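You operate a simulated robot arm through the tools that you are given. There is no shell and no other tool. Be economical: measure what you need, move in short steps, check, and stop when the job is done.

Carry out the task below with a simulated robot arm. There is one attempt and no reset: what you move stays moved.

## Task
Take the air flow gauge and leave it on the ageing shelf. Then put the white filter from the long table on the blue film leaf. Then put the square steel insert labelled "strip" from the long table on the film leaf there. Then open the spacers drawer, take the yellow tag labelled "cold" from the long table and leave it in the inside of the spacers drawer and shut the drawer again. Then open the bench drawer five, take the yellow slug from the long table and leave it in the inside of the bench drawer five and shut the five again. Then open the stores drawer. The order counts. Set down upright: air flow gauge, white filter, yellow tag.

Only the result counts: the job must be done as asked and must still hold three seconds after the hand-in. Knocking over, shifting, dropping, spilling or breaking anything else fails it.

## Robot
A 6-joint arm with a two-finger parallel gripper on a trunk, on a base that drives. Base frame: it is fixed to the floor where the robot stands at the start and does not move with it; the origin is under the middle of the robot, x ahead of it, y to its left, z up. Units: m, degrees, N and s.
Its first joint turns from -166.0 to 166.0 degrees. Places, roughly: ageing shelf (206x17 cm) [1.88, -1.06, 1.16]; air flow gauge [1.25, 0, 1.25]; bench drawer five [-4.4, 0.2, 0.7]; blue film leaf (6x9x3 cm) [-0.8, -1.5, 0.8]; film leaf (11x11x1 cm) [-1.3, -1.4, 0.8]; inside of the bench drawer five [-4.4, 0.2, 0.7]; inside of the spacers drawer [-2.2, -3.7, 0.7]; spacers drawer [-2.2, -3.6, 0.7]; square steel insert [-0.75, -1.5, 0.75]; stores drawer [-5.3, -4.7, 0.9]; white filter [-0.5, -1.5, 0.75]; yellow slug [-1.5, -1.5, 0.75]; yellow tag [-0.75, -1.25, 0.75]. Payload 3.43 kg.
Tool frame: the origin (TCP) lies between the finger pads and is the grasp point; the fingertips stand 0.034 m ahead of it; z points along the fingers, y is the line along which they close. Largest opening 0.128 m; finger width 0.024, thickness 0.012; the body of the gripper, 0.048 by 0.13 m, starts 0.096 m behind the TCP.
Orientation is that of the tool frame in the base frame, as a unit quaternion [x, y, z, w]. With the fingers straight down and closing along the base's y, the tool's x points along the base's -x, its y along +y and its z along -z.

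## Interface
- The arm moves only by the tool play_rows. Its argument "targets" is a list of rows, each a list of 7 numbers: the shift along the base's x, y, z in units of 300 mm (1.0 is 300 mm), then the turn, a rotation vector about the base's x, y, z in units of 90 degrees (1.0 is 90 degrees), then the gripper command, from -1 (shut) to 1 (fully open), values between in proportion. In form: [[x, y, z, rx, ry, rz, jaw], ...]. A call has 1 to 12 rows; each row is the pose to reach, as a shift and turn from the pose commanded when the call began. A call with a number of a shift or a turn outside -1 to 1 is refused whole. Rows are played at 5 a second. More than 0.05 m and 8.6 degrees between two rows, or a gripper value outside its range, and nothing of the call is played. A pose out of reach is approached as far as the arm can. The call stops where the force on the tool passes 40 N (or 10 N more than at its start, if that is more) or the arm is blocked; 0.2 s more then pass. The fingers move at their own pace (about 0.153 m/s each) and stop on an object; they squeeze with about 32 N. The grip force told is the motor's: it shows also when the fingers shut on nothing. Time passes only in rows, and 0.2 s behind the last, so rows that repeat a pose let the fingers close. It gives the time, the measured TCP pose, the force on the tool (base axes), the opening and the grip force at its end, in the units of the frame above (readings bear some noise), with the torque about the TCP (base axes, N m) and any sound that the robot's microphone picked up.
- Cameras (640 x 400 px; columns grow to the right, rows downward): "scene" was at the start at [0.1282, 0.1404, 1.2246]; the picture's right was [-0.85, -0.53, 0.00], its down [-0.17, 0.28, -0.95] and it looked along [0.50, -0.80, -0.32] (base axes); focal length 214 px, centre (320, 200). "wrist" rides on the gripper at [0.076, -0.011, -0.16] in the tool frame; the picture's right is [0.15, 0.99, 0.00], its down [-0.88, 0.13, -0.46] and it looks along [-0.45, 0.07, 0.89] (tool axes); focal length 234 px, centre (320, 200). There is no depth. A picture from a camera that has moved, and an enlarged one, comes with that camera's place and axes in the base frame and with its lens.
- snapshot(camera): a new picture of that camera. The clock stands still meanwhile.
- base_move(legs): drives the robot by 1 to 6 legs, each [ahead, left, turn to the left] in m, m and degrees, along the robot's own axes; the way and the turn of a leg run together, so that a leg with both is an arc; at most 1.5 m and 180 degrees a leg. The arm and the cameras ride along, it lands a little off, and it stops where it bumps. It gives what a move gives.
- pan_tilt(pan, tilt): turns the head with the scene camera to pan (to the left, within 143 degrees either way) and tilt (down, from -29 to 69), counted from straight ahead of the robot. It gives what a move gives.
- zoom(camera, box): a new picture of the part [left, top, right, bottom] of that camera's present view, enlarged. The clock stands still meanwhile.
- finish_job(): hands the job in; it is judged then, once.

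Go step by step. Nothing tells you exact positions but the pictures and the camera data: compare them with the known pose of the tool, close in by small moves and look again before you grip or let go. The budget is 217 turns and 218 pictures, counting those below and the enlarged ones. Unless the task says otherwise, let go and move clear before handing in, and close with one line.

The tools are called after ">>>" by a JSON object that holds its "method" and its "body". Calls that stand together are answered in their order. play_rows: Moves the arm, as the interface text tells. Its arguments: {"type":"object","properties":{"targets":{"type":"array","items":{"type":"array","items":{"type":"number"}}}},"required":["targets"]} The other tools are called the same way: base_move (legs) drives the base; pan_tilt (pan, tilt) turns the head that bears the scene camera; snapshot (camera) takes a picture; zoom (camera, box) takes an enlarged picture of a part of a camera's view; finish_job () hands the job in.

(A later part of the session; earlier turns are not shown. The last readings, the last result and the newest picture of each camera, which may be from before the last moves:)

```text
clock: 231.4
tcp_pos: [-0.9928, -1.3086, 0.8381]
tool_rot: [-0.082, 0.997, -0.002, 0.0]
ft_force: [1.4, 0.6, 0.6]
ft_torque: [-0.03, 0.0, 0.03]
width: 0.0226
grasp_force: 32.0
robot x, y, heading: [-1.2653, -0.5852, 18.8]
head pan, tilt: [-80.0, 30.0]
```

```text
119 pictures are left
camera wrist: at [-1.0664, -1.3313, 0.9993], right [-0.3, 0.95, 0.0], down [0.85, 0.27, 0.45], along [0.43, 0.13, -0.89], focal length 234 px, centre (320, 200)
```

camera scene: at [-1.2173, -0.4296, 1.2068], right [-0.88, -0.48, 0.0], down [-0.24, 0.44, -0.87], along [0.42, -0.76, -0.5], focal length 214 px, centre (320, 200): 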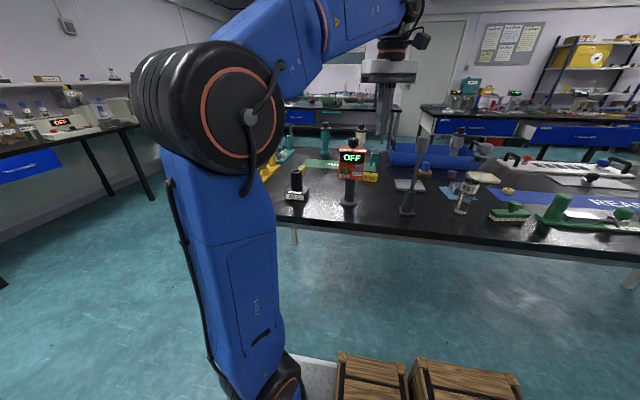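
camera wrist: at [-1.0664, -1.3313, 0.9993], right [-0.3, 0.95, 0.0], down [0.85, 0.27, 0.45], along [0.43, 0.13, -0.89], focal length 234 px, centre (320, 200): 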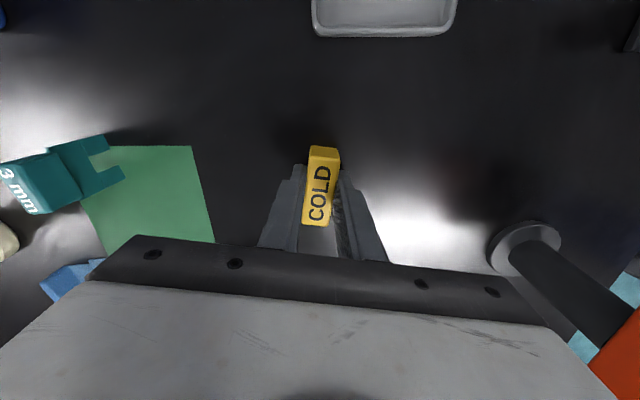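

Tag gripped. I lift and withdraw along the same lane, then sidestep away.

>>> {"method": "play_rows", "body": {"targets": [[0, 0, 0.15, 0, 0, 0, -1], [0, 0, 0.3, 0, 0, 0, -1], [0, 0, 0.45, 0, 0, 0, -1], [0, 0, 0.6, 0, 0, 0, -1], [-0.06, 0.04, 0.7, 0, 0, 0, -1], [-0.16, 0.12, 0.74, 0, 0, 0, -1], [-0.26, 0.2, 0.78, 0, 0, 0, -1], [-0.32, 0.3, 0.83, 0, 0, 0, -1], [-0.33, 0.44, 0.87, 0, 0, 0, -1], [-0.33, 0.58, 0.9, 0, 0, 0, -1], [-0.33, 0.72, 0.9, 0, 0, 0, -1], [-0.33, 0.86, 0.9, 0, 0, 0, -1]]}}

>>> {"method": "snapshot", "body": {"camera": "wrist"}}

```text
clock: 234.0
tcp_pos: [-1.0919, -1.0506, 1.1059]
tool_rot: [-0.08, 0.997, -0.002, -0.001]
ft_force: [0.2, -1.5, -0.2]
ft_torque: [0.1, -0.03, 0.0]
width: 0.0226
grasp_force: 32.1
robot x, y, heading: [-1.262, -0.5871, 18.9]
head pan, tilt: [-80.0, 30.0]
```

```text
118 pictures are left
camera wrist: at [-1.1657, -1.0736, 1.2668], right [-0.3, 0.95, 0.0], down [0.85, 0.27, 0.45], along [0.43, 0.14, -0.89], focal length 234 px, centre (320, 200)
```

wrist: 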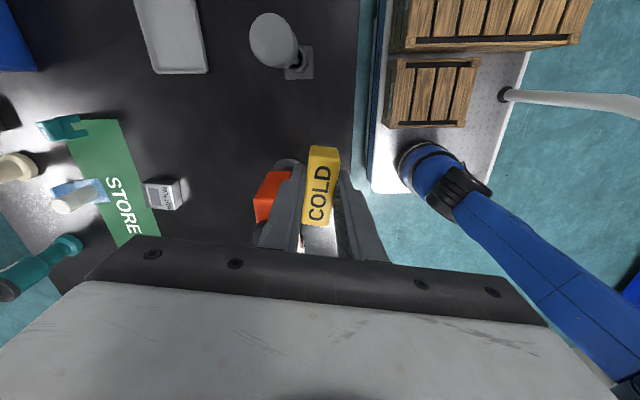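

>>> {"method": "base_move", "body": {"legs": [[0, 0.44, 0]]}}

>>> {"method": "play_rows", "body": {"targets": [[0.157, 0.065, 0, 0, 0, 0, -1], [0.307, 0.148, 0, 0, 0, 0, -1], [0.447, 0.248, 0, 0, 0, 0, -1], [0.577, 0.362, 0, 0, 0, 0, -1], [0.693, 0.487, 0, 0, 0, 0, -1], [0.798, 0.625, 0, 0, 0, 0, -1], [0.887, 0.772, 0, 0, 0, 0, -1], [0.937, 0.875, 0, 0, 0, 0, -1], [0.98, 0.98, 0, 0, 0, 0, -1]]}}

>>> {"method": "base_move", "body": {"legs": [[-1.15, 0, 0], [-1.16, 0, 0], [0, 0, -90.4]]}}

```text
clock: 236.6
tcp_pos: [-1.2313, -0.6438, 1.1065]
tool_rot: [-0.078, 0.997, -0.002, 0.0]
ft_force: [-0.2, 0.2, 0.1]
ft_torque: [0.02, 0.02, 0.0]
width: 0.0226
grasp_force: 32.1
robot x, y, heading: [-1.4054, -0.175, 18.0]
head pan, tilt: [-80.0, 30.0]
```

```text
refused: row 1 steps farther than a row can; nothing moved
```

```text
clock: 251.8
tcp_pos: [-4.0531, -1.0941, 1.1068]
tool_rot: [0.643, 0.766, -0.001, -0.002]
ft_force: [1.7, 0.7, -0.3]
ft_torque: [0.02, -0.01, 0.01]
width: 0.0229
grasp_force: 32.5
robot x, y, heading: [-3.5879, -0.9131, -70.8]
head pan, tilt: [-80.0, 30.0]
```

The arm swing had been refused, so the arm is still at the right; I swing it to the front now before the gap.

>>> {"method": "play_rows", "body": {"targets": [[0.059, -0.134, 0, 0, 0, 0, -1], [0.129, -0.261, 0, 0, 0, 0, -1], [0.209, -0.381, 0, 0, 0, 0, -1], [0.3, -0.494, 0, 0, 0, 0, -1], [0.401, -0.599, 0, 0, 0, 0, -1], [0.51, -0.695, 0, 0, 0, 0, -1], [0.627, -0.781, 0, 0, 0, 0, -1], [0.751, -0.856, 0, 0, 0, 0, -1], [0.881, -0.92, 0, 0, 0, 0, -1], [0.99, -0.972, 0, 0, 0, 0, -1]]}}

>>> {"method": "base_move", "body": {"legs": [[0, 0, -0.9], [1.1, 0, 0], [1.12, 0, 0]]}}

```text
clock: 254.0
tcp_pos: [-3.753, -1.3865, 1.1039]
tool_rot: [0.645, 0.765, -0.001, -0.002]
ft_force: [-0.9, 0.0, 0.1]
ft_torque: [0.03, -0.02, 0.0]
width: 0.0225
grasp_force: 32.0
robot x, y, heading: [-3.5896, -0.9139, -70.7]
head pan, tilt: [-80.0, 30.0]
```

```text
clock: 265.3
tcp_pos: [-3.061, -3.4879, 1.1039]
tool_rot: [0.649, 0.761, -0.001, -0.003]
ft_force: [-0.3, -0.4, -0.2]
ft_torque: [0.02, 0.0, -0.02]
width: 0.0226
grasp_force: 32.2
robot x, y, heading: [-2.888, -3.0183, -71.6]
head pan, tilt: [-80.0, 30.0]
```

>>> {"method": "base_move", "body": {"legs": [[0, 0, 90.6], [0.45, 0, 0], [0, 0.1, 0]]}}

>>> {"method": "snapshot", "body": {"camera": "scene"}}

```text
clock: 272.6
tcp_pos: [-2.0281, -2.9637, 1.104]
tool_rot: [-0.072, 0.997, -0.001, -0.002]
ft_force: [-0.3, 0.1, -0.1]
ft_torque: [-0.01, 0.0, 0.0]
width: 0.0225
grasp_force: 32.3
robot x, y, heading: [-2.4934, -2.7909, 18.0]
head pan, tilt: [-80.0, 30.0]
```

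```text
117 pictures are left
camera scene: at [-2.4439, -2.6317, 1.2068], right [-0.88, -0.47, 0.0], down [-0.23, 0.44, -0.87], along [0.4, -0.77, -0.5], focal length 214 px, centre (320, 200)
```

scene: 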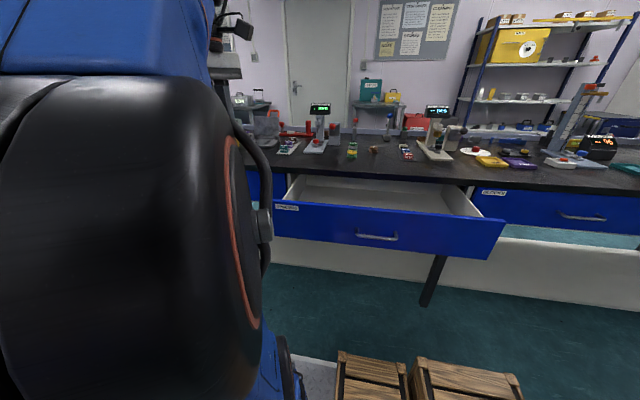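

The drawer is still open and empty. I swing the tag over the opening.

>>> {"method": "play_rows", "body": {"targets": [[-0.007, -0.117, 0, 0, 0, 0, -1], [-0.023, -0.237, 0, 0, 0, 0, -1], [-0.047, -0.357, 0, 0, 0, 0, -1], [-0.078, -0.477, 0, 0, 0, 0, -1], [-0.122, -0.597, 0, 0, 0, 0, -1], [-0.175, -0.715, 0, 0, 0, 0, -1], [-0.237, -0.832, 0, 0, 0, 0, -1], [-0.307, -0.947, 0, 0, 0, 0, -1]]}}

>>> {"method": "play_rows", "body": {"targets": [[-0.083, -0.11, -0.05, 0, 0, 0, -1], [-0.173, -0.217, -0.1, 0, 0, 0, -1], [-0.272, -0.32, -0.2, 0, 0, 0, -1], [-0.38, -0.4, -0.25, 0, 0, 0, -1], [-0.39, -0.417, -0.35, 0, 0, 0, -1], [-0.39, -0.417, -0.45, 0, 0, 0, -1]]}}

>>> {"method": "snapshot", "body": {"camera": "wrist"}}

>>> {"method": "snapshot", "body": {"camera": "scene"}}

```text
clock: 274.4
tcp_pos: [-2.1202, -3.2473, 1.1053]
tool_rot: [-0.072, 0.997, -0.003, -0.001]
ft_force: [-0.1, 1.2, -0.8]
ft_torque: [-0.08, -0.02, 0.02]
width: 0.0224
grasp_force: 31.6
robot x, y, heading: [-2.4966, -2.7872, 18.1]
head pan, tilt: [-80.0, 30.0]
```

```text
refused: row 3 steps farther than a row can; nothing moved
```

```text
116 pictures are left
camera wrist: at [-2.1949, -3.2683, 1.2662], right [-0.29, 0.96, 0.0], down [0.85, 0.26, 0.45], along [0.44, 0.13, -0.89], focal length 234 px, centre (320, 200)
```

wrist: 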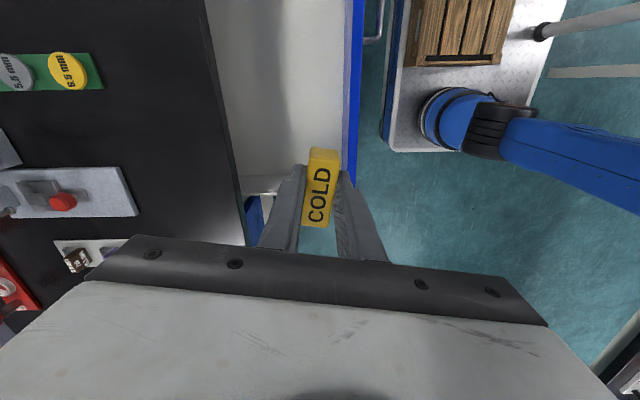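

```text
115 pictures are left
camera scene: at [-2.444, -2.6313, 1.2068], right [-0.88, -0.47, 0.0], down [-0.23, 0.44, -0.87], along [0.4, -0.77, -0.5], focal length 214 px, centre (320, 200)
```

scene: 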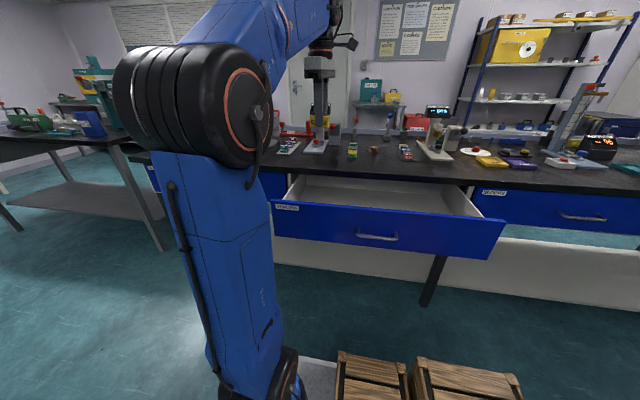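

The opening spans w≈1.75–1.98; I move to its middle and lower to just above the drawer rim.

>>> {"method": "play_rows", "body": {"targets": [[-0.1, -0.09, -0.03, 0, 0, 0, -1], [-0.2, -0.18, -0.06, 0, 0, 0, -1], [-0.3, -0.27, -0.1, 0, 0, 0, -1], [-0.413, -0.363, -0.15, 0, 0, 0, -1], [-0.413, -0.363, -0.3, 0, 0, 0, -1], [-0.413, -0.363, -0.45, 0, 0, 0, -1], [-0.413, -0.363, -0.6, 0, 0, 0, -1], [-0.413, -0.363, -0.75, 0, 0, 0, -1]]}}

>>> {"method": "snapshot", "body": {"camera": "wrist"}}

>>> {"method": "zoom", "body": {"camera": "scene", "box": [270, 120, 510, 270]}}

```text
clock: 276.1
tcp_pos: [-2.2438, -3.3557, 0.8795]
tool_rot: [-0.072, 0.997, -0.003, -0.001]
ft_force: [-0.2, 0.1, -0.6]
ft_torque: [-0.04, -0.05, -0.01]
width: 0.0226
grasp_force: 31.6
robot x, y, heading: [-2.494, -2.7859, 17.8]
head pan, tilt: [-80.0, 30.0]
```

```text
114 pictures are left
camera wrist: at [-2.3179, -3.3772, 1.0402], right [-0.29, 0.96, 0.0], down [0.85, 0.26, 0.45], along [0.44, 0.13, -0.89], focal length 234 px, centre (320, 200)
```

wrist: 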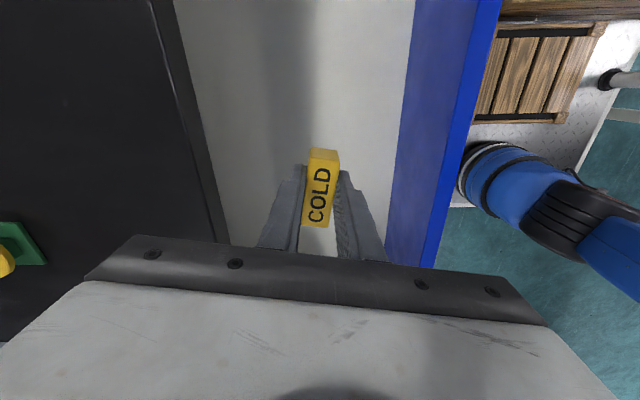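

```text
2.67 times, centred on (390, 195) of scene
camera zoom: at [-2.4439, -2.6317, 1.2068], right [-0.88, -0.47, 0.0], down [-0.23, 0.44, -0.87], along [0.4, -0.77, -0.5], focal length 572 px, centre (133, 213)
```

zoom: 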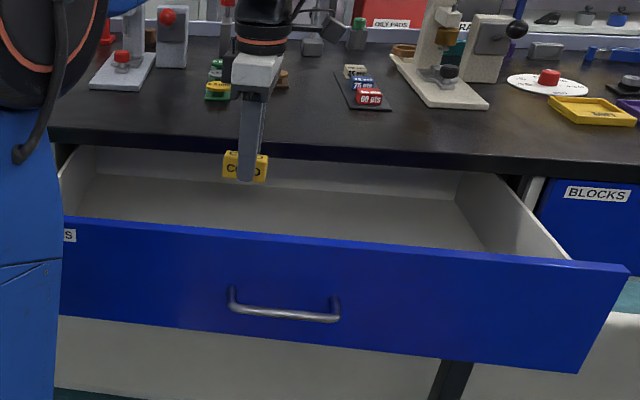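

Well inside the opening. I lower in steps toward the drawer floor.

>>> {"method": "play_rows", "body": {"targets": [[0, 0, -0.12, 0, 0, 0, -1], [0, 0, -0.24, 0, 0, 0, -1], [0, 0, -0.36, 0, 0, 0, -1], [0, 0, -0.43, 0, 0, 0, -1]]}}

>>> {"method": "snapshot", "body": {"camera": "wrist"}}

>>> {"method": "zoom", "body": {"camera": "scene", "box": [310, 140, 430, 215]}}

```text
clock: 277.1
tcp_pos: [-2.2437, -3.3551, 0.7513]
tool_rot: [-0.072, 0.997, -0.002, -0.001]
ft_force: [-0.1, 0.1, -1.7]
ft_torque: [-0.01, 0.0, 0.0]
width: 0.0225
grasp_force: 32.5
robot x, y, heading: [-2.4961, -2.7804, 18.0]
head pan, tilt: [-80.0, 30.0]
```

```text
112 pictures are left
camera wrist: at [-2.3174, -3.3769, 0.9119], right [-0.29, 0.96, 0.0], down [0.85, 0.26, 0.45], along [0.44, 0.13, -0.89], focal length 234 px, centre (320, 200)
```

wrist: 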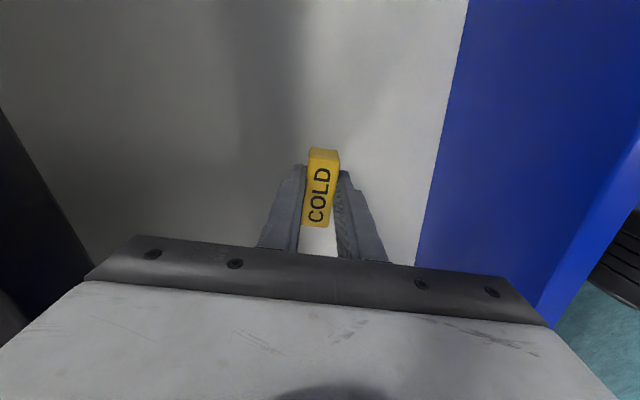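

```text
5.33 times, centred on (370, 178) of scene
camera zoom: at [-2.4439, -2.6317, 1.2068], right [-0.88, -0.47, 0.0], down [-0.23, 0.44, -0.87], along [0.4, -0.77, -0.5], focal length 1144 px, centre (53, 320)
```

zoom: 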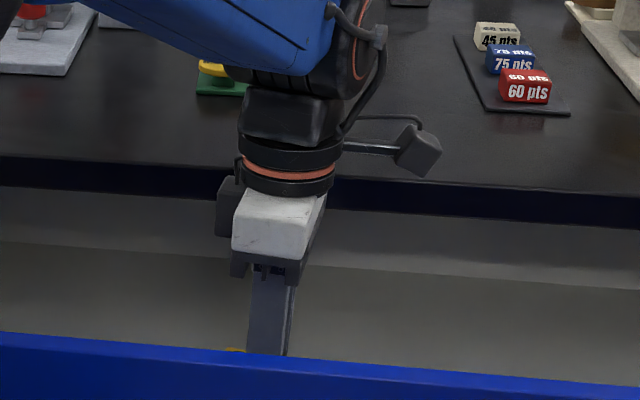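

>>> {"method": "play_rows", "body": {"targets": [[0, 0, -0.03, 0, 0, 0, -1], [0, 0, -0.06, 0, 0, 0, -1], [0, 0, -0.075, 0, 0, 0, -1]]}}

>>> {"method": "play_rows", "body": {"targets": [[0, 0, -0.012, 0, 0, 0, -1], [0, 0, -0.024, 0, 0, 0, -1], [0, 0, -0.036, 0, 0, 0, -1]]}}

>>> {"method": "snapshot", "body": {"camera": "wrist"}}

```text
clock: 277.9
tcp_pos: [-2.2436, -3.355, 0.7272]
tool_rot: [-0.072, 0.997, -0.001, 0.0]
ft_force: [0.3, -0.4, -0.5]
ft_torque: [0.0, 0.01, 0.02]
width: 0.0227
grasp_force: 32.2
robot x, y, heading: [-2.4913, -2.7864, 18.1]
head pan, tilt: [-80.0, 30.0]
```

```text
clock: 278.8
tcp_pos: [-2.2428, -3.3559, 0.7185]
tool_rot: [-0.073, 0.997, -0.003, -0.001]
ft_force: [3.1, 0.6, 23.2]
ft_torque: [0.08, -0.04, 0.01]
width: 0.0227
grasp_force: 32.0
robot x, y, heading: [-2.4931, -2.7854, 17.8]
head pan, tilt: [-80.0, 30.0]
```

```text
110 pictures are left
camera wrist: at [-2.3172, -3.377, 0.8791], right [-0.29, 0.96, -0.01], down [0.85, 0.26, 0.45], along [0.44, 0.13, -0.89], focal length 234 px, centre (320, 200)
```

wrist: 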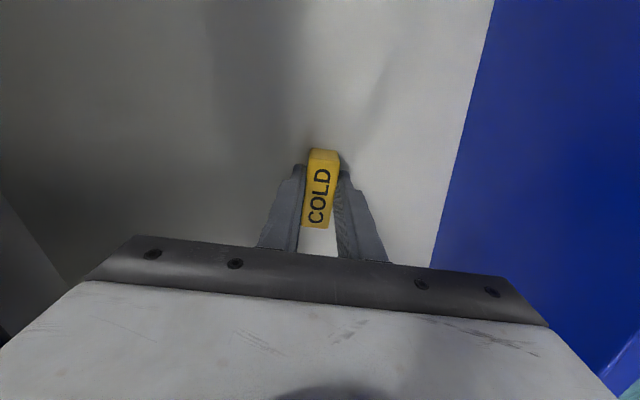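

Contact with the drawer floor at z≈0.68. I ease, release and lift straight out.

>>> {"method": "play_rows", "body": {"targets": [[0, 0, 0.007, 0, 0, 0, -1], [0, 0, 0.007, 0, 0, 0, -0.2], [0, 0, 0.007, 0, 0, 0, -0.2], [0, 0, 0.08, 0, 0, 0, -0.2], [0, 0, 0.2, 0, 0, 0, -0.2], [0, 0, 0.35, 0, 0, 0, -0.2], [0, 0, 0.5, 0, 0, 0, -0.2], [0, 0, 0.65, 0, 0, 0, -0.2], [0, 0, 0.8, 0, 0, 0, -0.2], [0, 0, 0.95, 0, 0, 0, -1]]}}

>>> {"method": "snapshot", "body": {"camera": "wrist"}}

>>> {"method": "zoom", "body": {"camera": "scene", "box": [270, 120, 510, 270]}}

```text
clock: 280.9
tcp_pos: [-2.2434, -3.3564, 1.0024]
tool_rot: [-0.072, 0.997, -0.003, 0.0]
ft_force: [0.3, 0.0, 0.2]
ft_torque: [0.02, 0.01, 0.03]
width: 0.0001
grasp_force: 31.8
robot x, y, heading: [-2.4944, -2.7872, 17.6]
head pan, tilt: [-80.0, 30.0]
```

```text
109 pictures are left
camera wrist: at [-2.3171, -3.3784, 1.163], right [-0.29, 0.96, 0.0], down [0.85, 0.26, 0.45], along [0.44, 0.13, -0.89], focal length 234 px, centre (320, 200)
```

wrist: 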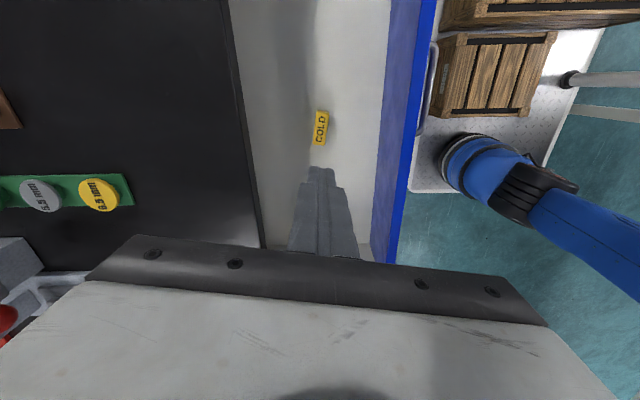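

```text
2.67 times, centred on (390, 195) of scene
camera zoom: at [-2.4439, -2.6318, 1.2069], right [-0.88, -0.47, 0.0], down [-0.23, 0.44, -0.87], along [0.4, -0.77, -0.5], focal length 572 px, centre (133, 213)
```

zoom: 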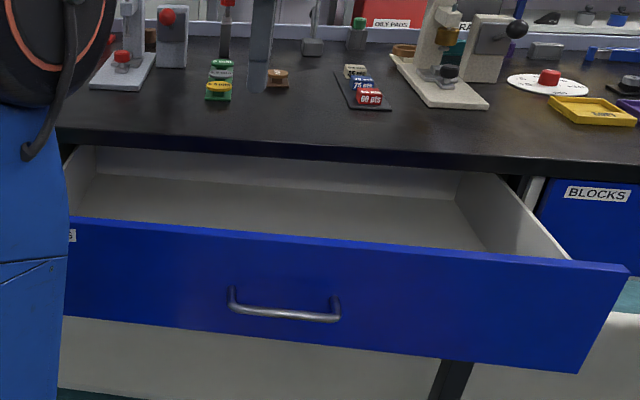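

The tag stands in the drawer. I now bring the closed fingers in front of the handle bar to push the drawer shut.

>>> {"method": "play_rows", "body": {"targets": [[-0.08, 0.127, 0, 0, 0, 0, -1], [-0.16, 0.254, 0, 0, 0, 0, -1], [-0.24, 0.381, -0.03, 0, 0, 0, -1], [-0.32, 0.509, -0.06, 0, 0, 0, -1], [-0.4, 0.636, -0.1, 0, 0, 0, -1], [-0.477, 0.763, -0.15, 0, 0, 0, -1], [-0.477, 0.763, -0.3, 0, 0, 0, -1], [-0.477, 0.763, -0.45, 0, 0, 0, -1], [-0.477, 0.763, -0.6, 0, 0, 0, -1], [-0.477, 0.763, -0.75, 0, 0, 0, -1], [-0.477, 0.763, -0.857, 0, 0, 0, -1]]}}

>>> {"method": "snapshot", "body": {"camera": "wrist"}}

>>> {"method": "snapshot", "body": {"camera": "scene"}}

```text
clock: 283.4
tcp_pos: [-2.3872, -3.129, 0.7438]
tool_rot: [-0.072, 0.997, -0.002, -0.001]
ft_force: [0.2, 0.5, -0.9]
ft_torque: [0.02, 0.0, 0.02]
width: 0.0001
grasp_force: 31.9
robot x, y, heading: [-2.4939, -2.7848, 18.0]
head pan, tilt: [-80.0, 30.0]
```

```text
107 pictures are left
camera wrist: at [-2.4609, -3.1504, 0.9048], right [-0.29, 0.96, 0.0], down [0.85, 0.26, 0.45], along [0.44, 0.13, -0.89], focal length 234 px, centre (320, 200)
```

wrist: 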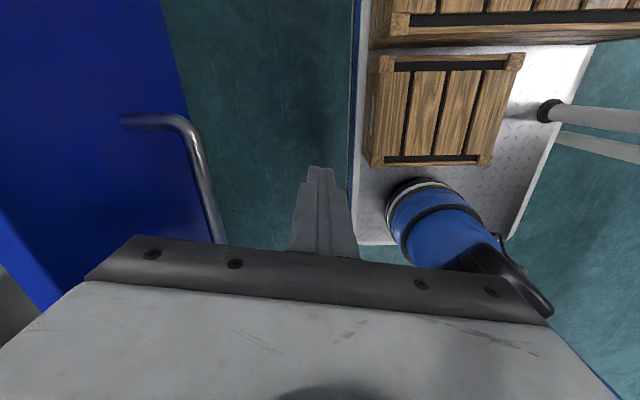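

```text
106 pictures are left
camera scene: at [-2.4439, -2.6316, 1.2068], right [-0.88, -0.47, 0.0], down [-0.23, 0.44, -0.87], along [0.4, -0.77, -0.5], focal length 214 px, centre (320, 200)
```

scene: 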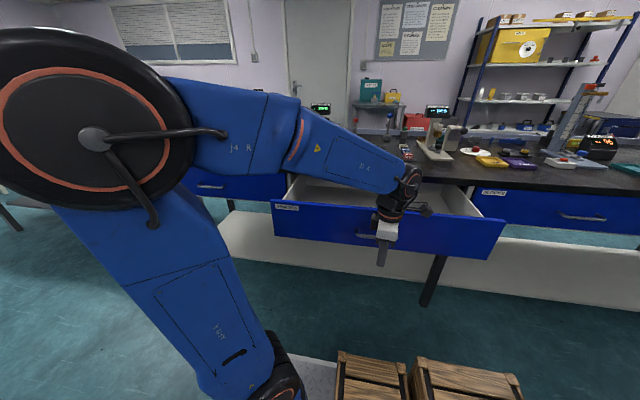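

Fingers are in front of the bar. I push along the bench normal.

>>> {"method": "play_rows", "body": {"targets": [[0.045, -0.13, 0, 0, 0, 0, -1], [0.09, -0.26, 0, 0, 0, 0, -1], [0.135, -0.39, 0, 0, 0, 0, -1], [0.18, -0.52, 0, 0, 0, 0, -1], [0.22, -0.65, 0, 0, 0, 0, -1], [0.265, -0.78, 0, 0, 0, 0, -1], [0.31, -0.91, 0, 0, 0, 0, -1]]}}

>>> {"method": "snapshot", "body": {"camera": "scene"}}

```text
clock: 284.9
tcp_pos: [-2.2931, -3.4007, 0.7452]
tool_rot: [-0.073, 0.997, -0.003, 0.0]
ft_force: [-0.6, 0.2, 0.0]
ft_torque: [-0.02, 0.02, 0.03]
width: 0.0001
grasp_force: 32.2
robot x, y, heading: [-2.4902, -2.7845, 17.7]
head pan, tilt: [-80.0, 30.0]
```

```text
105 pictures are left
camera scene: at [-2.444, -2.6316, 1.2068], right [-0.88, -0.47, 0.0], down [-0.23, 0.44, -0.87], along [0.4, -0.77, -0.5], focal length 214 px, centre (320, 200)
```

scene: 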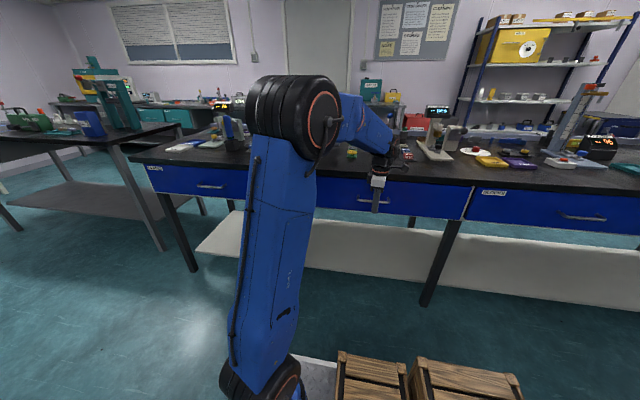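

>>> {"method": "play_rows", "body": {"targets": [[0.015, -0.045, 0, 0, 0, 0, -1], [0.03, -0.09, 0, 0, 0, 0, -1], [0.045, -0.13, 0, 0, 0, 0, -1], [0.055, -0.16, 0, 0, 0, 0, -1], [0.06, -0.18, 0, 0, 0, 0, -1]]}}

>>> {"method": "zoom", "body": {"camera": "scene", "box": [270, 120, 510, 270]}}

```text
clock: 285.3
tcp_pos: [-2.2923, -3.4046, 0.7464]
tool_rot: [-0.073, 0.997, 0.0, 0.0]
ft_force: [-3.8, 16.2, 8.0]
ft_torque: [-2.28, -0.74, 0.28]
width: 0.0001
grasp_force: 31.7
robot x, y, heading: [-2.4939, -2.7847, 17.8]
head pan, tilt: [-80.0, 30.0]
stopped in row 1: the force on the tool passed its limit at 62 N (the readings are from after the stop); the commanded pose is now the measured one
```

```text
2.67 times, centred on (390, 195) of scene
camera zoom: at [-2.4442, -2.6307, 1.2068], right [-0.88, -0.47, 0.0], down [-0.23, 0.44, -0.87], along [0.4, -0.77, -0.5], focal length 572 px, centre (133, 213)
```

zoom: 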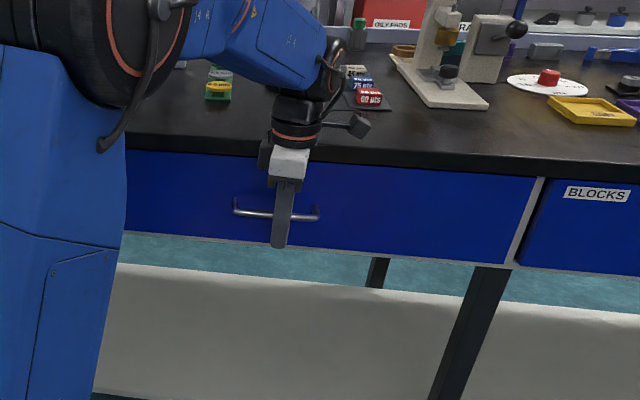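

The push ended hard, so it should be shut. I back off, raise, and check for any gap.

>>> {"method": "play_rows", "body": {"targets": [[-0.04, 0.12, 0, 0, 0, 0, -1], [-0.08, 0.24, 0, 0, 0, 0, -1], [-0.1, 0.3, 0.12, 0, 0, 0, -1], [-0.1, 0.3, 0.27, 0, 0, 0, -1], [-0.1, 0.3, 0.42, 0, 0, 0, -1], [-0.1, 0.3, 0.57, 0, 0, 0, -1], [-0.1, 0.3, 0.72, 0, 0, 0, -1], [-0.1, 0.3, 0.87, 0, 0, 0, -1]]}}

>>> {"method": "zoom", "body": {"camera": "scene", "box": [270, 140, 510, 290]}}

>>> {"method": "snapshot", "body": {"camera": "wrist"}}

```text
clock: 287.1
tcp_pos: [-2.326, -3.3139, 1.0056]
tool_rot: [-0.073, 0.997, 0.0, -0.001]
ft_force: [1.1, 0.1, 0.2]
ft_torque: [0.03, 0.0, 0.02]
width: 0.0
grasp_force: 32.7
robot x, y, heading: [-2.4962, -2.783, 17.7]
head pan, tilt: [-80.0, 30.0]
```

```text
2.67 times, centred on (390, 215) of scene
camera zoom: at [-2.4439, -2.6317, 1.2069], right [-0.88, -0.47, 0.0], down [-0.23, 0.44, -0.87], along [0.4, -0.77, -0.5], focal length 572 px, centre (133, 160)
```

zoom: 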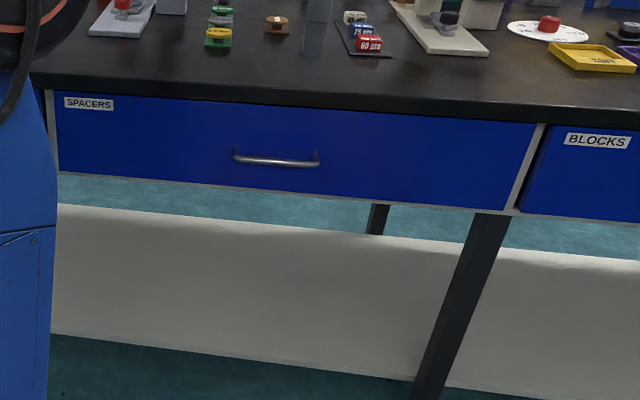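

```text
102 pictures are left
camera wrist: at [-2.3992, -3.3359, 1.1665], right [-0.29, 0.96, 0.0], down [0.85, 0.26, 0.45], along [0.43, 0.13, -0.89], focal length 234 px, centre (320, 200)
```

wrist: 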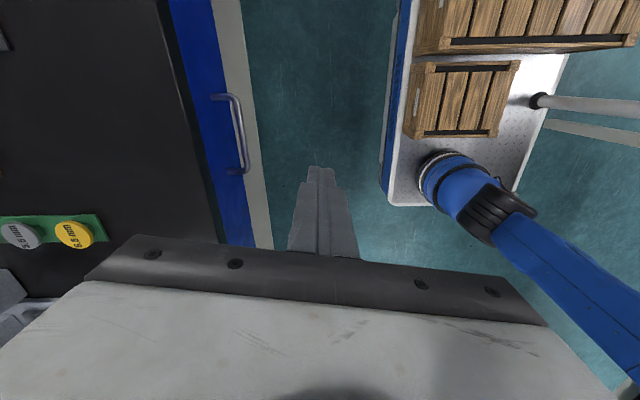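

The spacers drawer is shut (handle back at its closed place). Next is bench drawer five at (-4.4, 0.2); I swing the arm to the front and drive back north through the gap to look.

>>> {"method": "play_rows", "body": {"targets": [[0.12, 0.07, 0, 0, 0, 0, -1], [0.25, 0.15, 0.03, 0, 0, 0, -1], [0.38, 0.245, 0.06, 0, 0, 0, -1], [0.5, 0.35, 0.09, 0, 0, 0, -1], [0.61, 0.463, 0.12, 0, 0, 0, -1], [0.705, 0.583, 0.15, 0, 0, 0, -1], [0.79, 0.71, 0.18, 0, 0, 0, -1], [0.865, 0.84, 0.2, 0, 0, 0, -1], [0.925, 0.97, 0.2, 0, 0, 0, -1]]}}

>>> {"method": "base_move", "body": {"legs": [[-0.45, 0, 0], [0, -0.1, 0], [0, 0, -89.5]]}}

```text
clock: 289.1
tcp_pos: [-2.0433, -3.0239, 1.0684]
tool_rot: [-0.072, 0.997, 0.002, -0.001]
ft_force: [0.3, -0.2, 0.2]
ft_torque: [0.0, 0.03, -0.01]
width: 0.0002
grasp_force: 32.1
robot x, y, heading: [-2.4964, -2.7842, 17.8]
head pan, tilt: [-80.0, 30.0]
```

```text
clock: 296.3
tcp_pos: [-3.1121, -3.472, 1.0667]
tool_rot: [0.643, 0.766, 0.001, 0.0]
ft_force: [0.0, 0.3, 0.1]
ft_torque: [0.0, -0.05, 0.01]
width: 0.0001
grasp_force: 32.2
robot x, y, heading: [-2.8856, -3.0162, -70.6]
head pan, tilt: [-80.0, 30.0]
```

>>> {"method": "base_move", "body": {"legs": [[0, 0, -1.0], [-1.1, 0, 0], [-1.12, 0, 0]]}}

>>> {"method": "pan_tilt", "body": {"pan": -125, "tilt": 20}}

>>> {"method": "snapshot", "body": {"camera": "scene"}}

```text
clock: 307.6
tcp_pos: [-3.8186, -1.3459, 1.0664]
tool_rot: [0.653, 0.757, 0.0, 0.0]
ft_force: [0.2, 0.4, 0.1]
ft_torque: [0.0, 0.02, 0.02]
width: 0.0
grasp_force: 32.3
robot x, y, heading: [-3.5823, -0.8925, -72.2]
head pan, tilt: [-80.0, 30.0]
```

```text
clock: 308.8
tcp_pos: [-3.8193, -1.3465, 1.0662]
tool_rot: [0.653, 0.757, 0.001, 0.0]
ft_force: [0.2, 0.9, 0.9]
ft_torque: [-0.04, -0.03, -0.01]
width: 0.0002
grasp_force: 31.9
robot x, y, heading: [-3.5833, -0.8968, -72.2]
head pan, tilt: [-125.0, 20.0]
```

```text
101 pictures are left
camera scene: at [-3.4372, -0.8781, 1.2229], right [0.29, 0.96, 0.0], down [0.33, -0.1, -0.94], along [-0.9, 0.28, -0.34], focal length 214 px, centre (320, 200)
```

scene: 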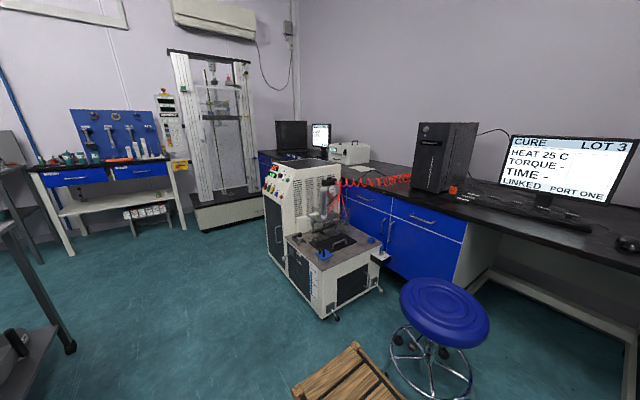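

>>> {"method": "zoom", "body": {"camera": "scene", "box": [330, 160, 490, 260]}}

>>> {"method": "pan_tilt", "body": {"pan": -143, "tilt": 25}}

>>> {"method": "snapshot", "body": {"camera": "scene"}}

```text
4.00 times, centred on (410, 210) of scene
camera zoom: at [-3.4372, -0.8781, 1.2229], right [0.29, 0.96, 0.0], down [0.33, -0.1, -0.94], along [-0.9, 0.28, -0.34], focal length 858 px, centre (-40, 160)
```

zoom: 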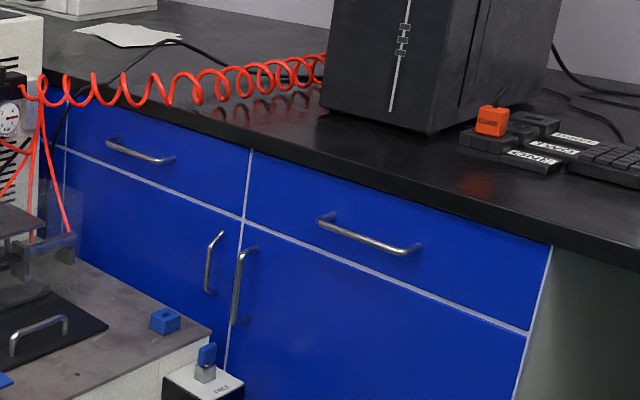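

```text
clock: 309.6
tcp_pos: [-3.8194, -1.3469, 1.0666]
tool_rot: [0.653, 0.757, 0.001, 0.0]
ft_force: [-0.4, -0.4, -0.1]
ft_torque: [-0.02, -0.04, 0.01]
width: 0.0002
grasp_force: 31.6
robot x, y, heading: [-3.5824, -0.8951, -72.5]
head pan, tilt: [-143.0, 25.0]
```

```text
99 pictures are left
camera scene: at [-3.4235, -0.8525, 1.2148], right [0.58, 0.82, 0.0], down [0.35, -0.24, -0.91], along [-0.74, 0.52, -0.42], focal length 214 px, centre (320, 200)
```

scene: 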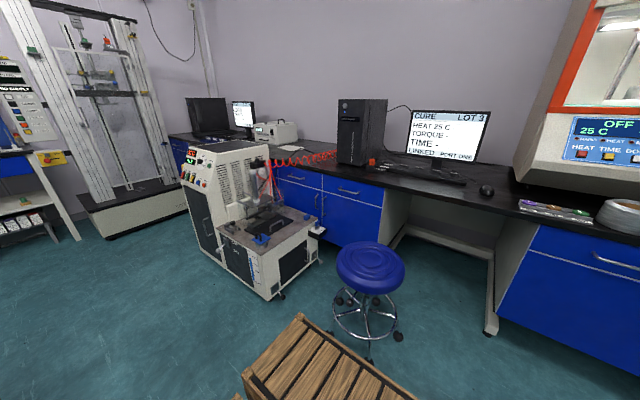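

Drawer five is the right-hand blue drawer behind the stool, its handle near (-4.34,0.02,0.7). I turn so the bench is on my right and swing the arm that way, above the stool.

>>> {"method": "base_move", "body": {"legs": [[0, 0, -89]]}}

```text
clock: 313.8
tcp_pos: [-4.0335, -0.6616, 1.0663]
tool_rot: [0.997, 0.078, 0.001, 0.001]
ft_force: [0.7, -1.0, 0.4]
ft_torque: [-0.02, 0.02, 0.0]
width: 0.0
grasp_force: 32.2
robot x, y, heading: [-3.5817, -0.8988, -161.4]
head pan, tilt: [-143.0, 25.0]
```

>>> {"method": "play_rows", "body": {"targets": [[0.071, 0.127, 0, 0, 0, 0.011, -1], [0.153, 0.247, 0, 0, 0, 0.022, -1], [0.245, 0.359, 0, 0, 0, 0.033, -1], [0.347, 0.464, 0, 0, 0, 0.044, -1], [0.456, 0.559, 0, 0, 0, 0.055, -1], [0.574, 0.644, 0, 0, 0, 0.066, -1], [0.698, 0.719, 0, 0, 0, 0.077, -1], [0.829, 0.784, 0, 0, 0, 0.09, -1], [0.964, 0.837, 0, 0, 0, 0.1, -1]]}}

>>> {"method": "base_move", "body": {"legs": [[0.36, 0, 0], [0, -0.12, 0]]}}

>>> {"method": "pan_tilt", "body": {"pan": -75, "tilt": 30}}

>>> {"method": "snapshot", "body": {"camera": "scene"}}

>>> {"method": "snapshot", "body": {"camera": "wrist"}}

```text
clock: 315.8
tcp_pos: [-3.7427, -0.4109, 1.067]
tool_rot: [0.988, 0.155, 0.001, 0.001]
ft_force: [0.8, -1.2, -0.5]
ft_torque: [0.04, 0.0, -0.01]
width: 0.0
grasp_force: 31.7
robot x, y, heading: [-3.5827, -0.897, -161.7]
head pan, tilt: [-143.0, 25.0]
```

```text
clock: 319.0
tcp_pos: [-4.1296, -0.4121, 1.0667]
tool_rot: [0.987, 0.159, 0.001, 0.001]
ft_force: [-0.6, 0.1, 0.3]
ft_torque: [-0.03, -0.04, -0.01]
width: 0.0002
grasp_force: 32.3
robot x, y, heading: [-3.9601, -0.8949, -161.1]
head pan, tilt: [-143.0, 25.0]
```

```text
clock: 320.4
tcp_pos: [-4.1297, -0.4112, 1.0667]
tool_rot: [0.987, 0.16, 0.001, 0.0]
ft_force: [0.1, 0.3, 0.5]
ft_torque: [-0.01, 0.03, -0.02]
width: 0.0
grasp_force: 32.5
robot x, y, heading: [-3.9663, -0.8965, -161.3]
head pan, tilt: [-75.0, 30.0]
```

```text
98 pictures are left
camera scene: at [-4.0208, -1.0555, 1.2068], right [0.83, 0.56, 0.0], down [0.28, -0.42, -0.87], along [-0.48, 0.72, -0.5], focal length 214 px, centre (320, 200)
```

scene: 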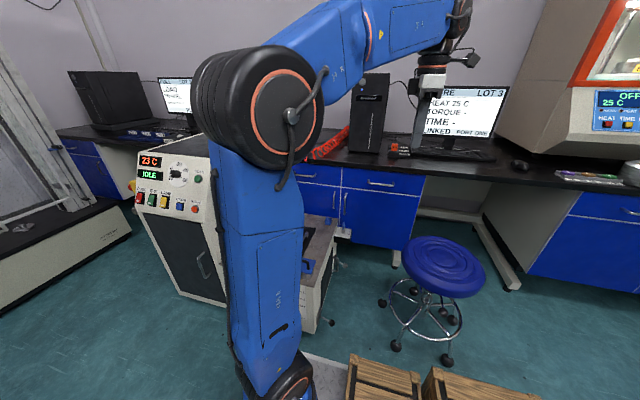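

```text
97 pictures are left
camera wrist: at [-4.0632, -0.377, 1.227], right [0.45, -0.89, 0.0], down [-0.8, -0.4, 0.45], along [-0.4, -0.21, -0.89], focal length 234 px, centre (320, 200)
```

wrist: 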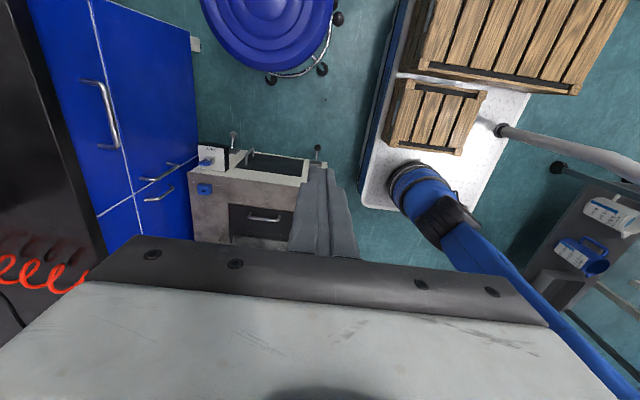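

Bar of drawer five triangulates to (-4.326,0.012,0.694). I move 0.1 m closer and bring the tilted tool to a standoff.

>>> {"method": "base_move", "body": {"legs": [[0, -0.1, 0]]}}

>>> {"method": "play_rows", "body": {"targets": [[-0.05, 0.1, -0.09, 0.047, 0.016, 0, -0.5], [-0.1, 0.2, -0.19, 0.094, 0.032, 0, -0.3], [-0.15, 0.3, -0.29, 0.14, 0.048, 0, -0.3], [-0.2, 0.4, -0.39, 0.187, 0.064, 0, -0.3], [-0.25, 0.5, -0.49, 0.234, 0.08, 0, -0.3], [-0.3, 0.59, -0.59, 0.28, 0.096, 0, -0.3], [-0.35, 0.68, -0.69, 0.327, 0.112, 0, -0.3], [-0.4, 0.77, -0.79, 0.374, 0.128, 0, -0.3], [-0.45, 0.86, -0.87, 0.42, 0.144, 0, -0.3]]}}

>>> {"method": "snapshot", "body": {"camera": "wrist"}}

>>> {"method": "snapshot", "body": {"camera": "scene"}}

```text
clock: 321.5
tcp_pos: [-4.162, -0.3173, 1.066]
tool_rot: [0.987, 0.158, 0.001, 0.001]
ft_force: [0.1, -0.5, 0.2]
ft_torque: [-0.01, 0.02, 0.0]
width: 0.0002
grasp_force: 32.1
robot x, y, heading: [-3.9939, -0.8035, -161.3]
head pan, tilt: [-75.0, 30.0]
```

```text
clock: 323.5
tcp_pos: [-4.2997, -0.0608, 0.8054]
tool_rot: [0.928, 0.149, -0.057, -0.337]
ft_force: [0.1, -0.6, 0.0]
ft_torque: [0.01, 0.01, 0.01]
width: 0.0446
grasp_force: 0.0
robot x, y, heading: [-3.9969, -0.8052, -161.1]
head pan, tilt: [-75.0, 30.0]
```

```text
96 pictures are left
camera wrist: at [-4.1976, -0.1255, 0.9365], right [0.37, -0.68, -0.64], down [-0.71, -0.65, 0.27], along [-0.6, 0.35, -0.72], focal length 234 px, centre (320, 200)
```

wrist: 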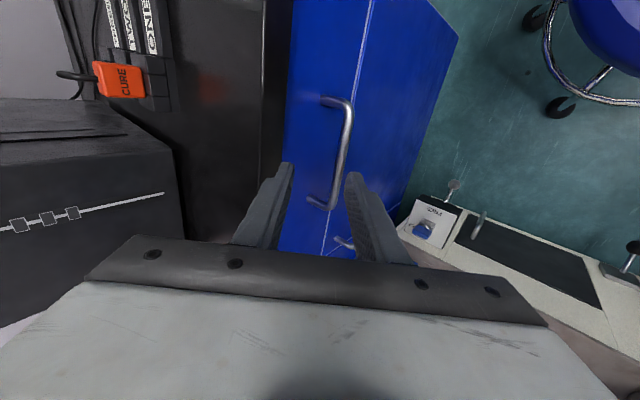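

```text
95 pictures are left
camera scene: at [-4.0531, -0.9611, 1.2068], right [0.83, 0.56, 0.0], down [0.28, -0.42, -0.87], along [-0.48, 0.72, -0.5], focal length 214 px, centre (320, 200)
```

scene: 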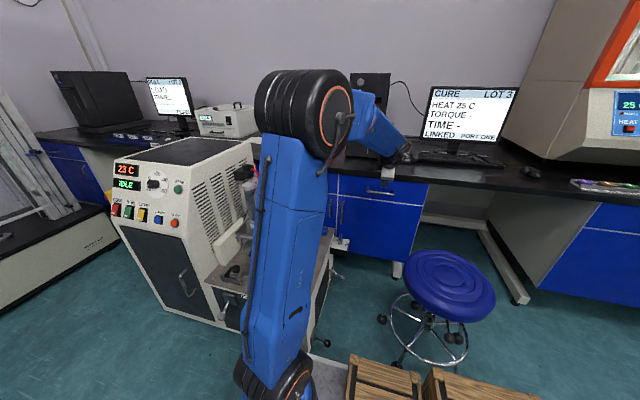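

The bar is about 2 cm low of the tool axis; I correct and advance half-way, then recheck.

>>> {"method": "play_rows", "body": {"targets": [[0.008, -0.025, -0.06, 0, 0, 0, -0.3], [-0.005, 0.01, -0.12, 0, 0, 0, -0.3], [-0.018, 0.049, -0.174, 0, 0, 0, -0.3]]}}

>>> {"method": "snapshot", "body": {"camera": "wrist"}}

```text
clock: 324.3
tcp_pos: [-4.3023, -0.0456, 0.7533]
tool_rot: [0.928, 0.148, -0.057, -0.337]
ft_force: [0.2, 0.3, -0.5]
ft_torque: [-0.02, -0.03, 0.0]
width: 0.0448
grasp_force: 0.0
robot x, y, heading: [-3.9996, -0.8019, -161.2]
head pan, tilt: [-75.0, 30.0]
```

```text
94 pictures are left
camera wrist: at [-4.2015, -0.1099, 0.8841], right [0.37, -0.68, -0.64], down [-0.71, -0.65, 0.27], along [-0.6, 0.35, -0.72], focal length 234 px, centre (320, 200)
```

wrist: 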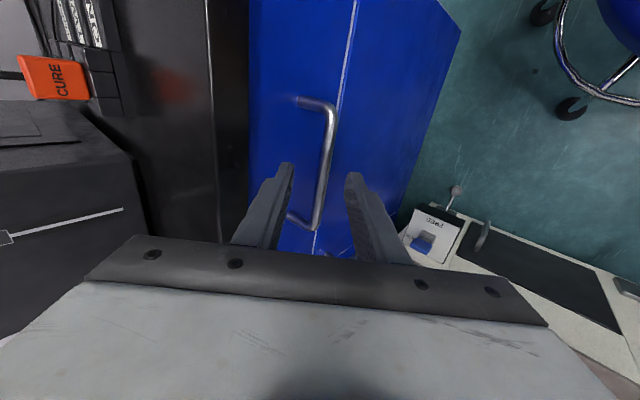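

Nearly centred. I advance gently and close on the bar.

>>> {"method": "play_rows", "body": {"targets": [[-0.012, 0.035, -0.055, 0, 0, 0, -0.3], [-0.023, 0.068, -0.105, 0, 0, 0, -0.3], [-0.03, 0.09, -0.135, 0, 0, 0, -0.3], [-0.035, 0.103, -0.152, 0, 0, 0, -0.3], [-0.035, 0.103, -0.152, 0, 0, 0, -1], [-0.035, 0.103, -0.152, 0, 0, 0, -1], [-0.035, 0.103, -0.152, 0, 0, 0, -1]]}}

>>> {"method": "snapshot", "body": {"camera": "wrist"}}

```text
clock: 325.2
tcp_pos: [-4.3112, -0.0169, 0.7158]
tool_rot: [0.927, 0.149, -0.056, -0.339]
ft_force: [3.3, -21.3, 13.1]
ft_torque: [0.47, 0.16, 0.06]
width: 0.0404
grasp_force: 0.1
robot x, y, heading: [-3.9931, -0.8017, -161.3]
head pan, tilt: [-75.0, 30.0]
stopped in row 4: the force on the tool passed its limit at 52 N (the readings are from after the stop); the commanded pose is now the measured one
```

```text
93 pictures are left
camera wrist: at [-4.2103, -0.0826, 0.8458], right [0.37, -0.67, -0.64], down [-0.71, -0.65, 0.27], along [-0.6, 0.35, -0.72], focal length 234 px, centre (320, 200)
```

wrist: 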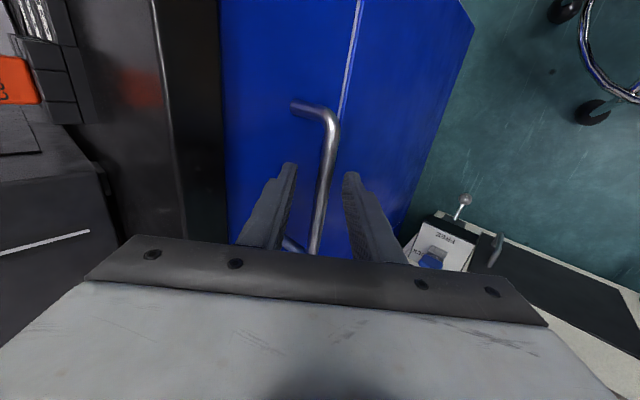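

Touching the face with the bar between the fingers; I back off 2 mm and close.

>>> {"method": "play_rows", "body": {"targets": [[0.002, -0.006, 0.006, 0, 0, 0, -0.3], [0.002, -0.006, 0.006, 0, 0, 0, -1], [0.002, -0.006, 0.006, 0, 0, 0, -1], [0.002, -0.006, 0.006, 0, 0, 0, -1]]}}

>>> {"method": "play_rows", "body": {"targets": [[0.016, -0.047, 0, 0, 0, 0, -1], [0.043, -0.126, 0, 0, 0, 0, -1], [0.08, -0.236, 0, 0, 0, 0, -1], [0.118, -0.347, 0, 0, 0, 0, -1], [0.15, -0.441, 0, 0, 0, 0, -1]]}}

>>> {"method": "snapshot", "body": {"camera": "wrist"}}

```text
clock: 326.2
tcp_pos: [-4.3122, -0.0173, 0.7143]
tool_rot: [0.928, 0.149, -0.057, -0.337]
ft_force: [5.2, -6.1, -14.6]
ft_torque: [0.02, -0.69, 0.27]
width: 0.012
grasp_force: 44.4
robot x, y, heading: [-3.9964, -0.8034, -161.2]
head pan, tilt: [-75.0, 30.0]
```

```text
clock: 327.4
tcp_pos: [-4.2676, -0.1508, 0.7161]
tool_rot: [0.928, 0.15, -0.058, -0.337]
ft_force: [0.4, 0.2, -39.0]
ft_torque: [-0.13, -0.48, 0.45]
width: 0.0113
grasp_force: 44.9
robot x, y, heading: [-3.9941, -0.7999, -161.2]
head pan, tilt: [-75.0, 30.0]
```

```text
92 pictures are left
camera wrist: at [-4.1663, -0.2162, 0.8457], right [0.37, -0.67, -0.64], down [-0.71, -0.65, 0.27], along [-0.6, 0.35, -0.72], focal length 234 px, centre (320, 200)
```

wrist: 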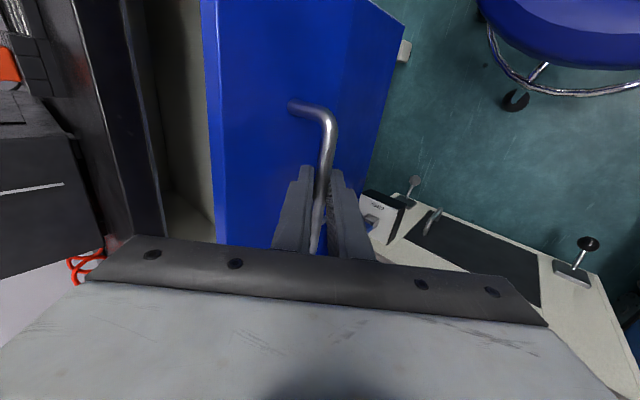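

It opens; I relieve the vertical load slightly and pull the rest.

>>> {"method": "play_rows", "body": {"targets": [[0, 0, -0.012, 0, 0, 0, -1], [0.025, -0.08, -0.012, 0, 0, 0, -1], [0.06, -0.18, -0.012, 0, 0, 0, -1], [0.095, -0.28, -0.012, 0, 0, 0, -1], [0.12, -0.36, -0.012, 0, 0, 0, -1]]}}

>>> {"method": "snapshot", "body": {"camera": "wrist"}}

>>> {"method": "snapshot", "body": {"camera": "scene"}}

```text
clock: 328.6
tcp_pos: [-4.2309, -0.2557, 0.7152]
tool_rot: [0.927, 0.148, -0.056, -0.339]
ft_force: [-20.3, -5.5, 20.9]
ft_torque: [0.32, -0.36, 0.3]
width: 0.0117
grasp_force: 44.4
robot x, y, heading: [-3.9987, -0.8038, -161.7]
head pan, tilt: [-75.0, 30.0]
```

```text
91 pictures are left
camera wrist: at [-4.1302, -0.3224, 0.8446], right [0.37, -0.67, -0.64], down [-0.71, -0.65, 0.27], along [-0.59, 0.35, -0.72], focal length 234 px, centre (320, 200)
```

wrist: 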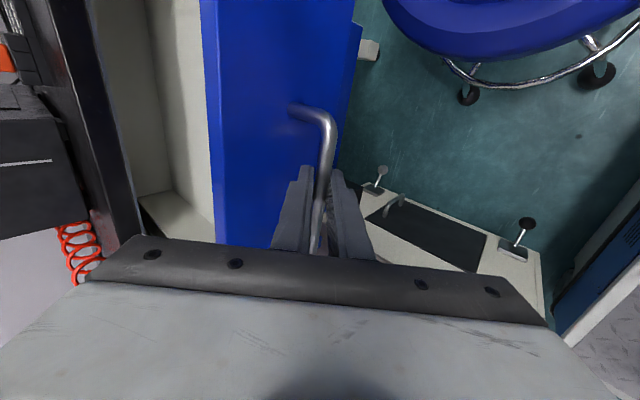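

```text
90 pictures are left
camera scene: at [-4.0533, -0.9619, 1.2067], right [0.83, 0.55, 0.0], down [0.28, -0.42, -0.87], along [-0.48, 0.72, -0.5], focal length 214 px, centre (320, 200)
```

scene: 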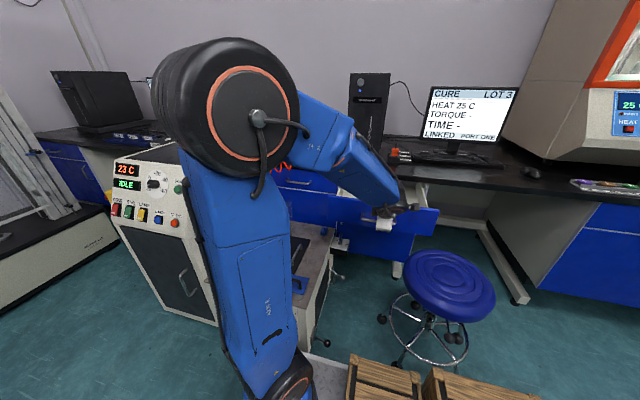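

Open by about 25 cm, clear of the stool. I release and back off.

>>> {"method": "play_rows", "body": {"targets": [[-0.008, -0.002, 0.007, 0, 0, 0, -1], [-0.008, -0.002, 0.007, 0, 0, 0, -0.4], [-0.008, -0.002, 0.007, 0, 0, 0, -0.4], [0.015, -0.06, 0.08, 0, 0, 0, -0.4], [0.04, -0.12, 0.2, 0, 0, 0, -0.4], [0.04, -0.12, 0.35, 0, 0, 0, -0.4], [0.04, -0.12, 0.5, -0.08, -0.027, 0, -0.4], [0.04, -0.12, 0.64, -0.16, -0.054, 0, -0.4], [0.04, -0.12, 0.78, -0.24, -0.081, 0, -0.4], [0.04, -0.12, 0.92, -0.32, -0.109, 0, -0.4], [0.04, -0.12, 0.98, -0.4, -0.136, 0, -1]]}}

>>> {"method": "snapshot", "body": {"camera": "wrist"}}

>>> {"method": "snapshot", "body": {"camera": "scene"}}

```text
clock: 331.0
tcp_pos: [-4.2182, -0.2964, 1.0058]
tool_rot: [0.987, 0.157, -0.001, -0.017]
ft_force: [0.6, 0.5, 0.0]
ft_torque: [0.04, -0.04, 0.01]
width: 0.0001
grasp_force: 32.1
robot x, y, heading: [-3.9976, -0.7971, -161.3]
head pan, tilt: [-75.0, 30.0]
```

```text
89 pictures are left
camera wrist: at [-4.1496, -0.2667, 1.1672], right [0.45, -0.89, -0.03], down [-0.79, -0.41, 0.45], along [-0.42, -0.17, -0.89], focal length 234 px, centre (320, 200)
```

wrist: 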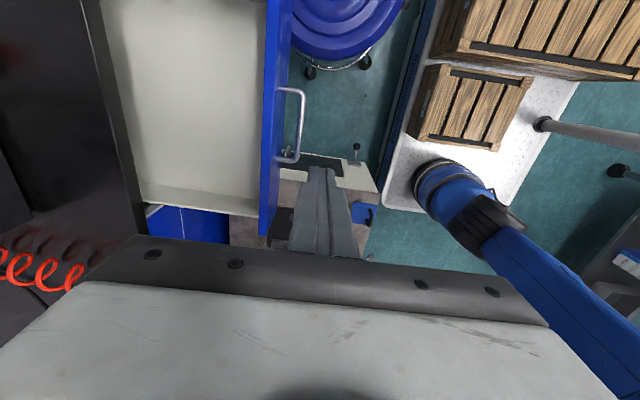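

```text
88 pictures are left
camera scene: at [-4.0529, -0.9616, 1.2068], right [0.83, 0.56, 0.0], down [0.28, -0.42, -0.87], along [-0.48, 0.72, -0.5], focal length 214 px, centre (320, 200)
```

scene: 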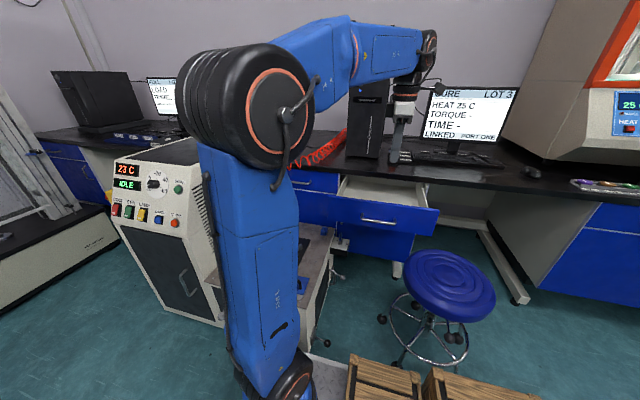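

Drawer five is open. Now I fetch the yellow slug: drive back, turn round, and line up on the table's north side.

>>> {"method": "base_move", "body": {"legs": [[0, 0.2, 0], [-1.1, 0, 0], [0, 0, 90], [0, 0, 90]]}}

```text
clock: 345.6
tcp_pos: [-2.6589, -1.1411, 1.0061]
tool_rot: [-0.158, 0.987, -0.018, 0.002]
ft_force: [-0.5, 1.0, -0.1]
ft_torque: [-0.02, -0.03, 0.0]
width: 0.0003
grasp_force: 32.0
robot x, y, heading: [-2.8804, -0.6312, 18.5]
head pan, tilt: [-75.0, 30.0]
```

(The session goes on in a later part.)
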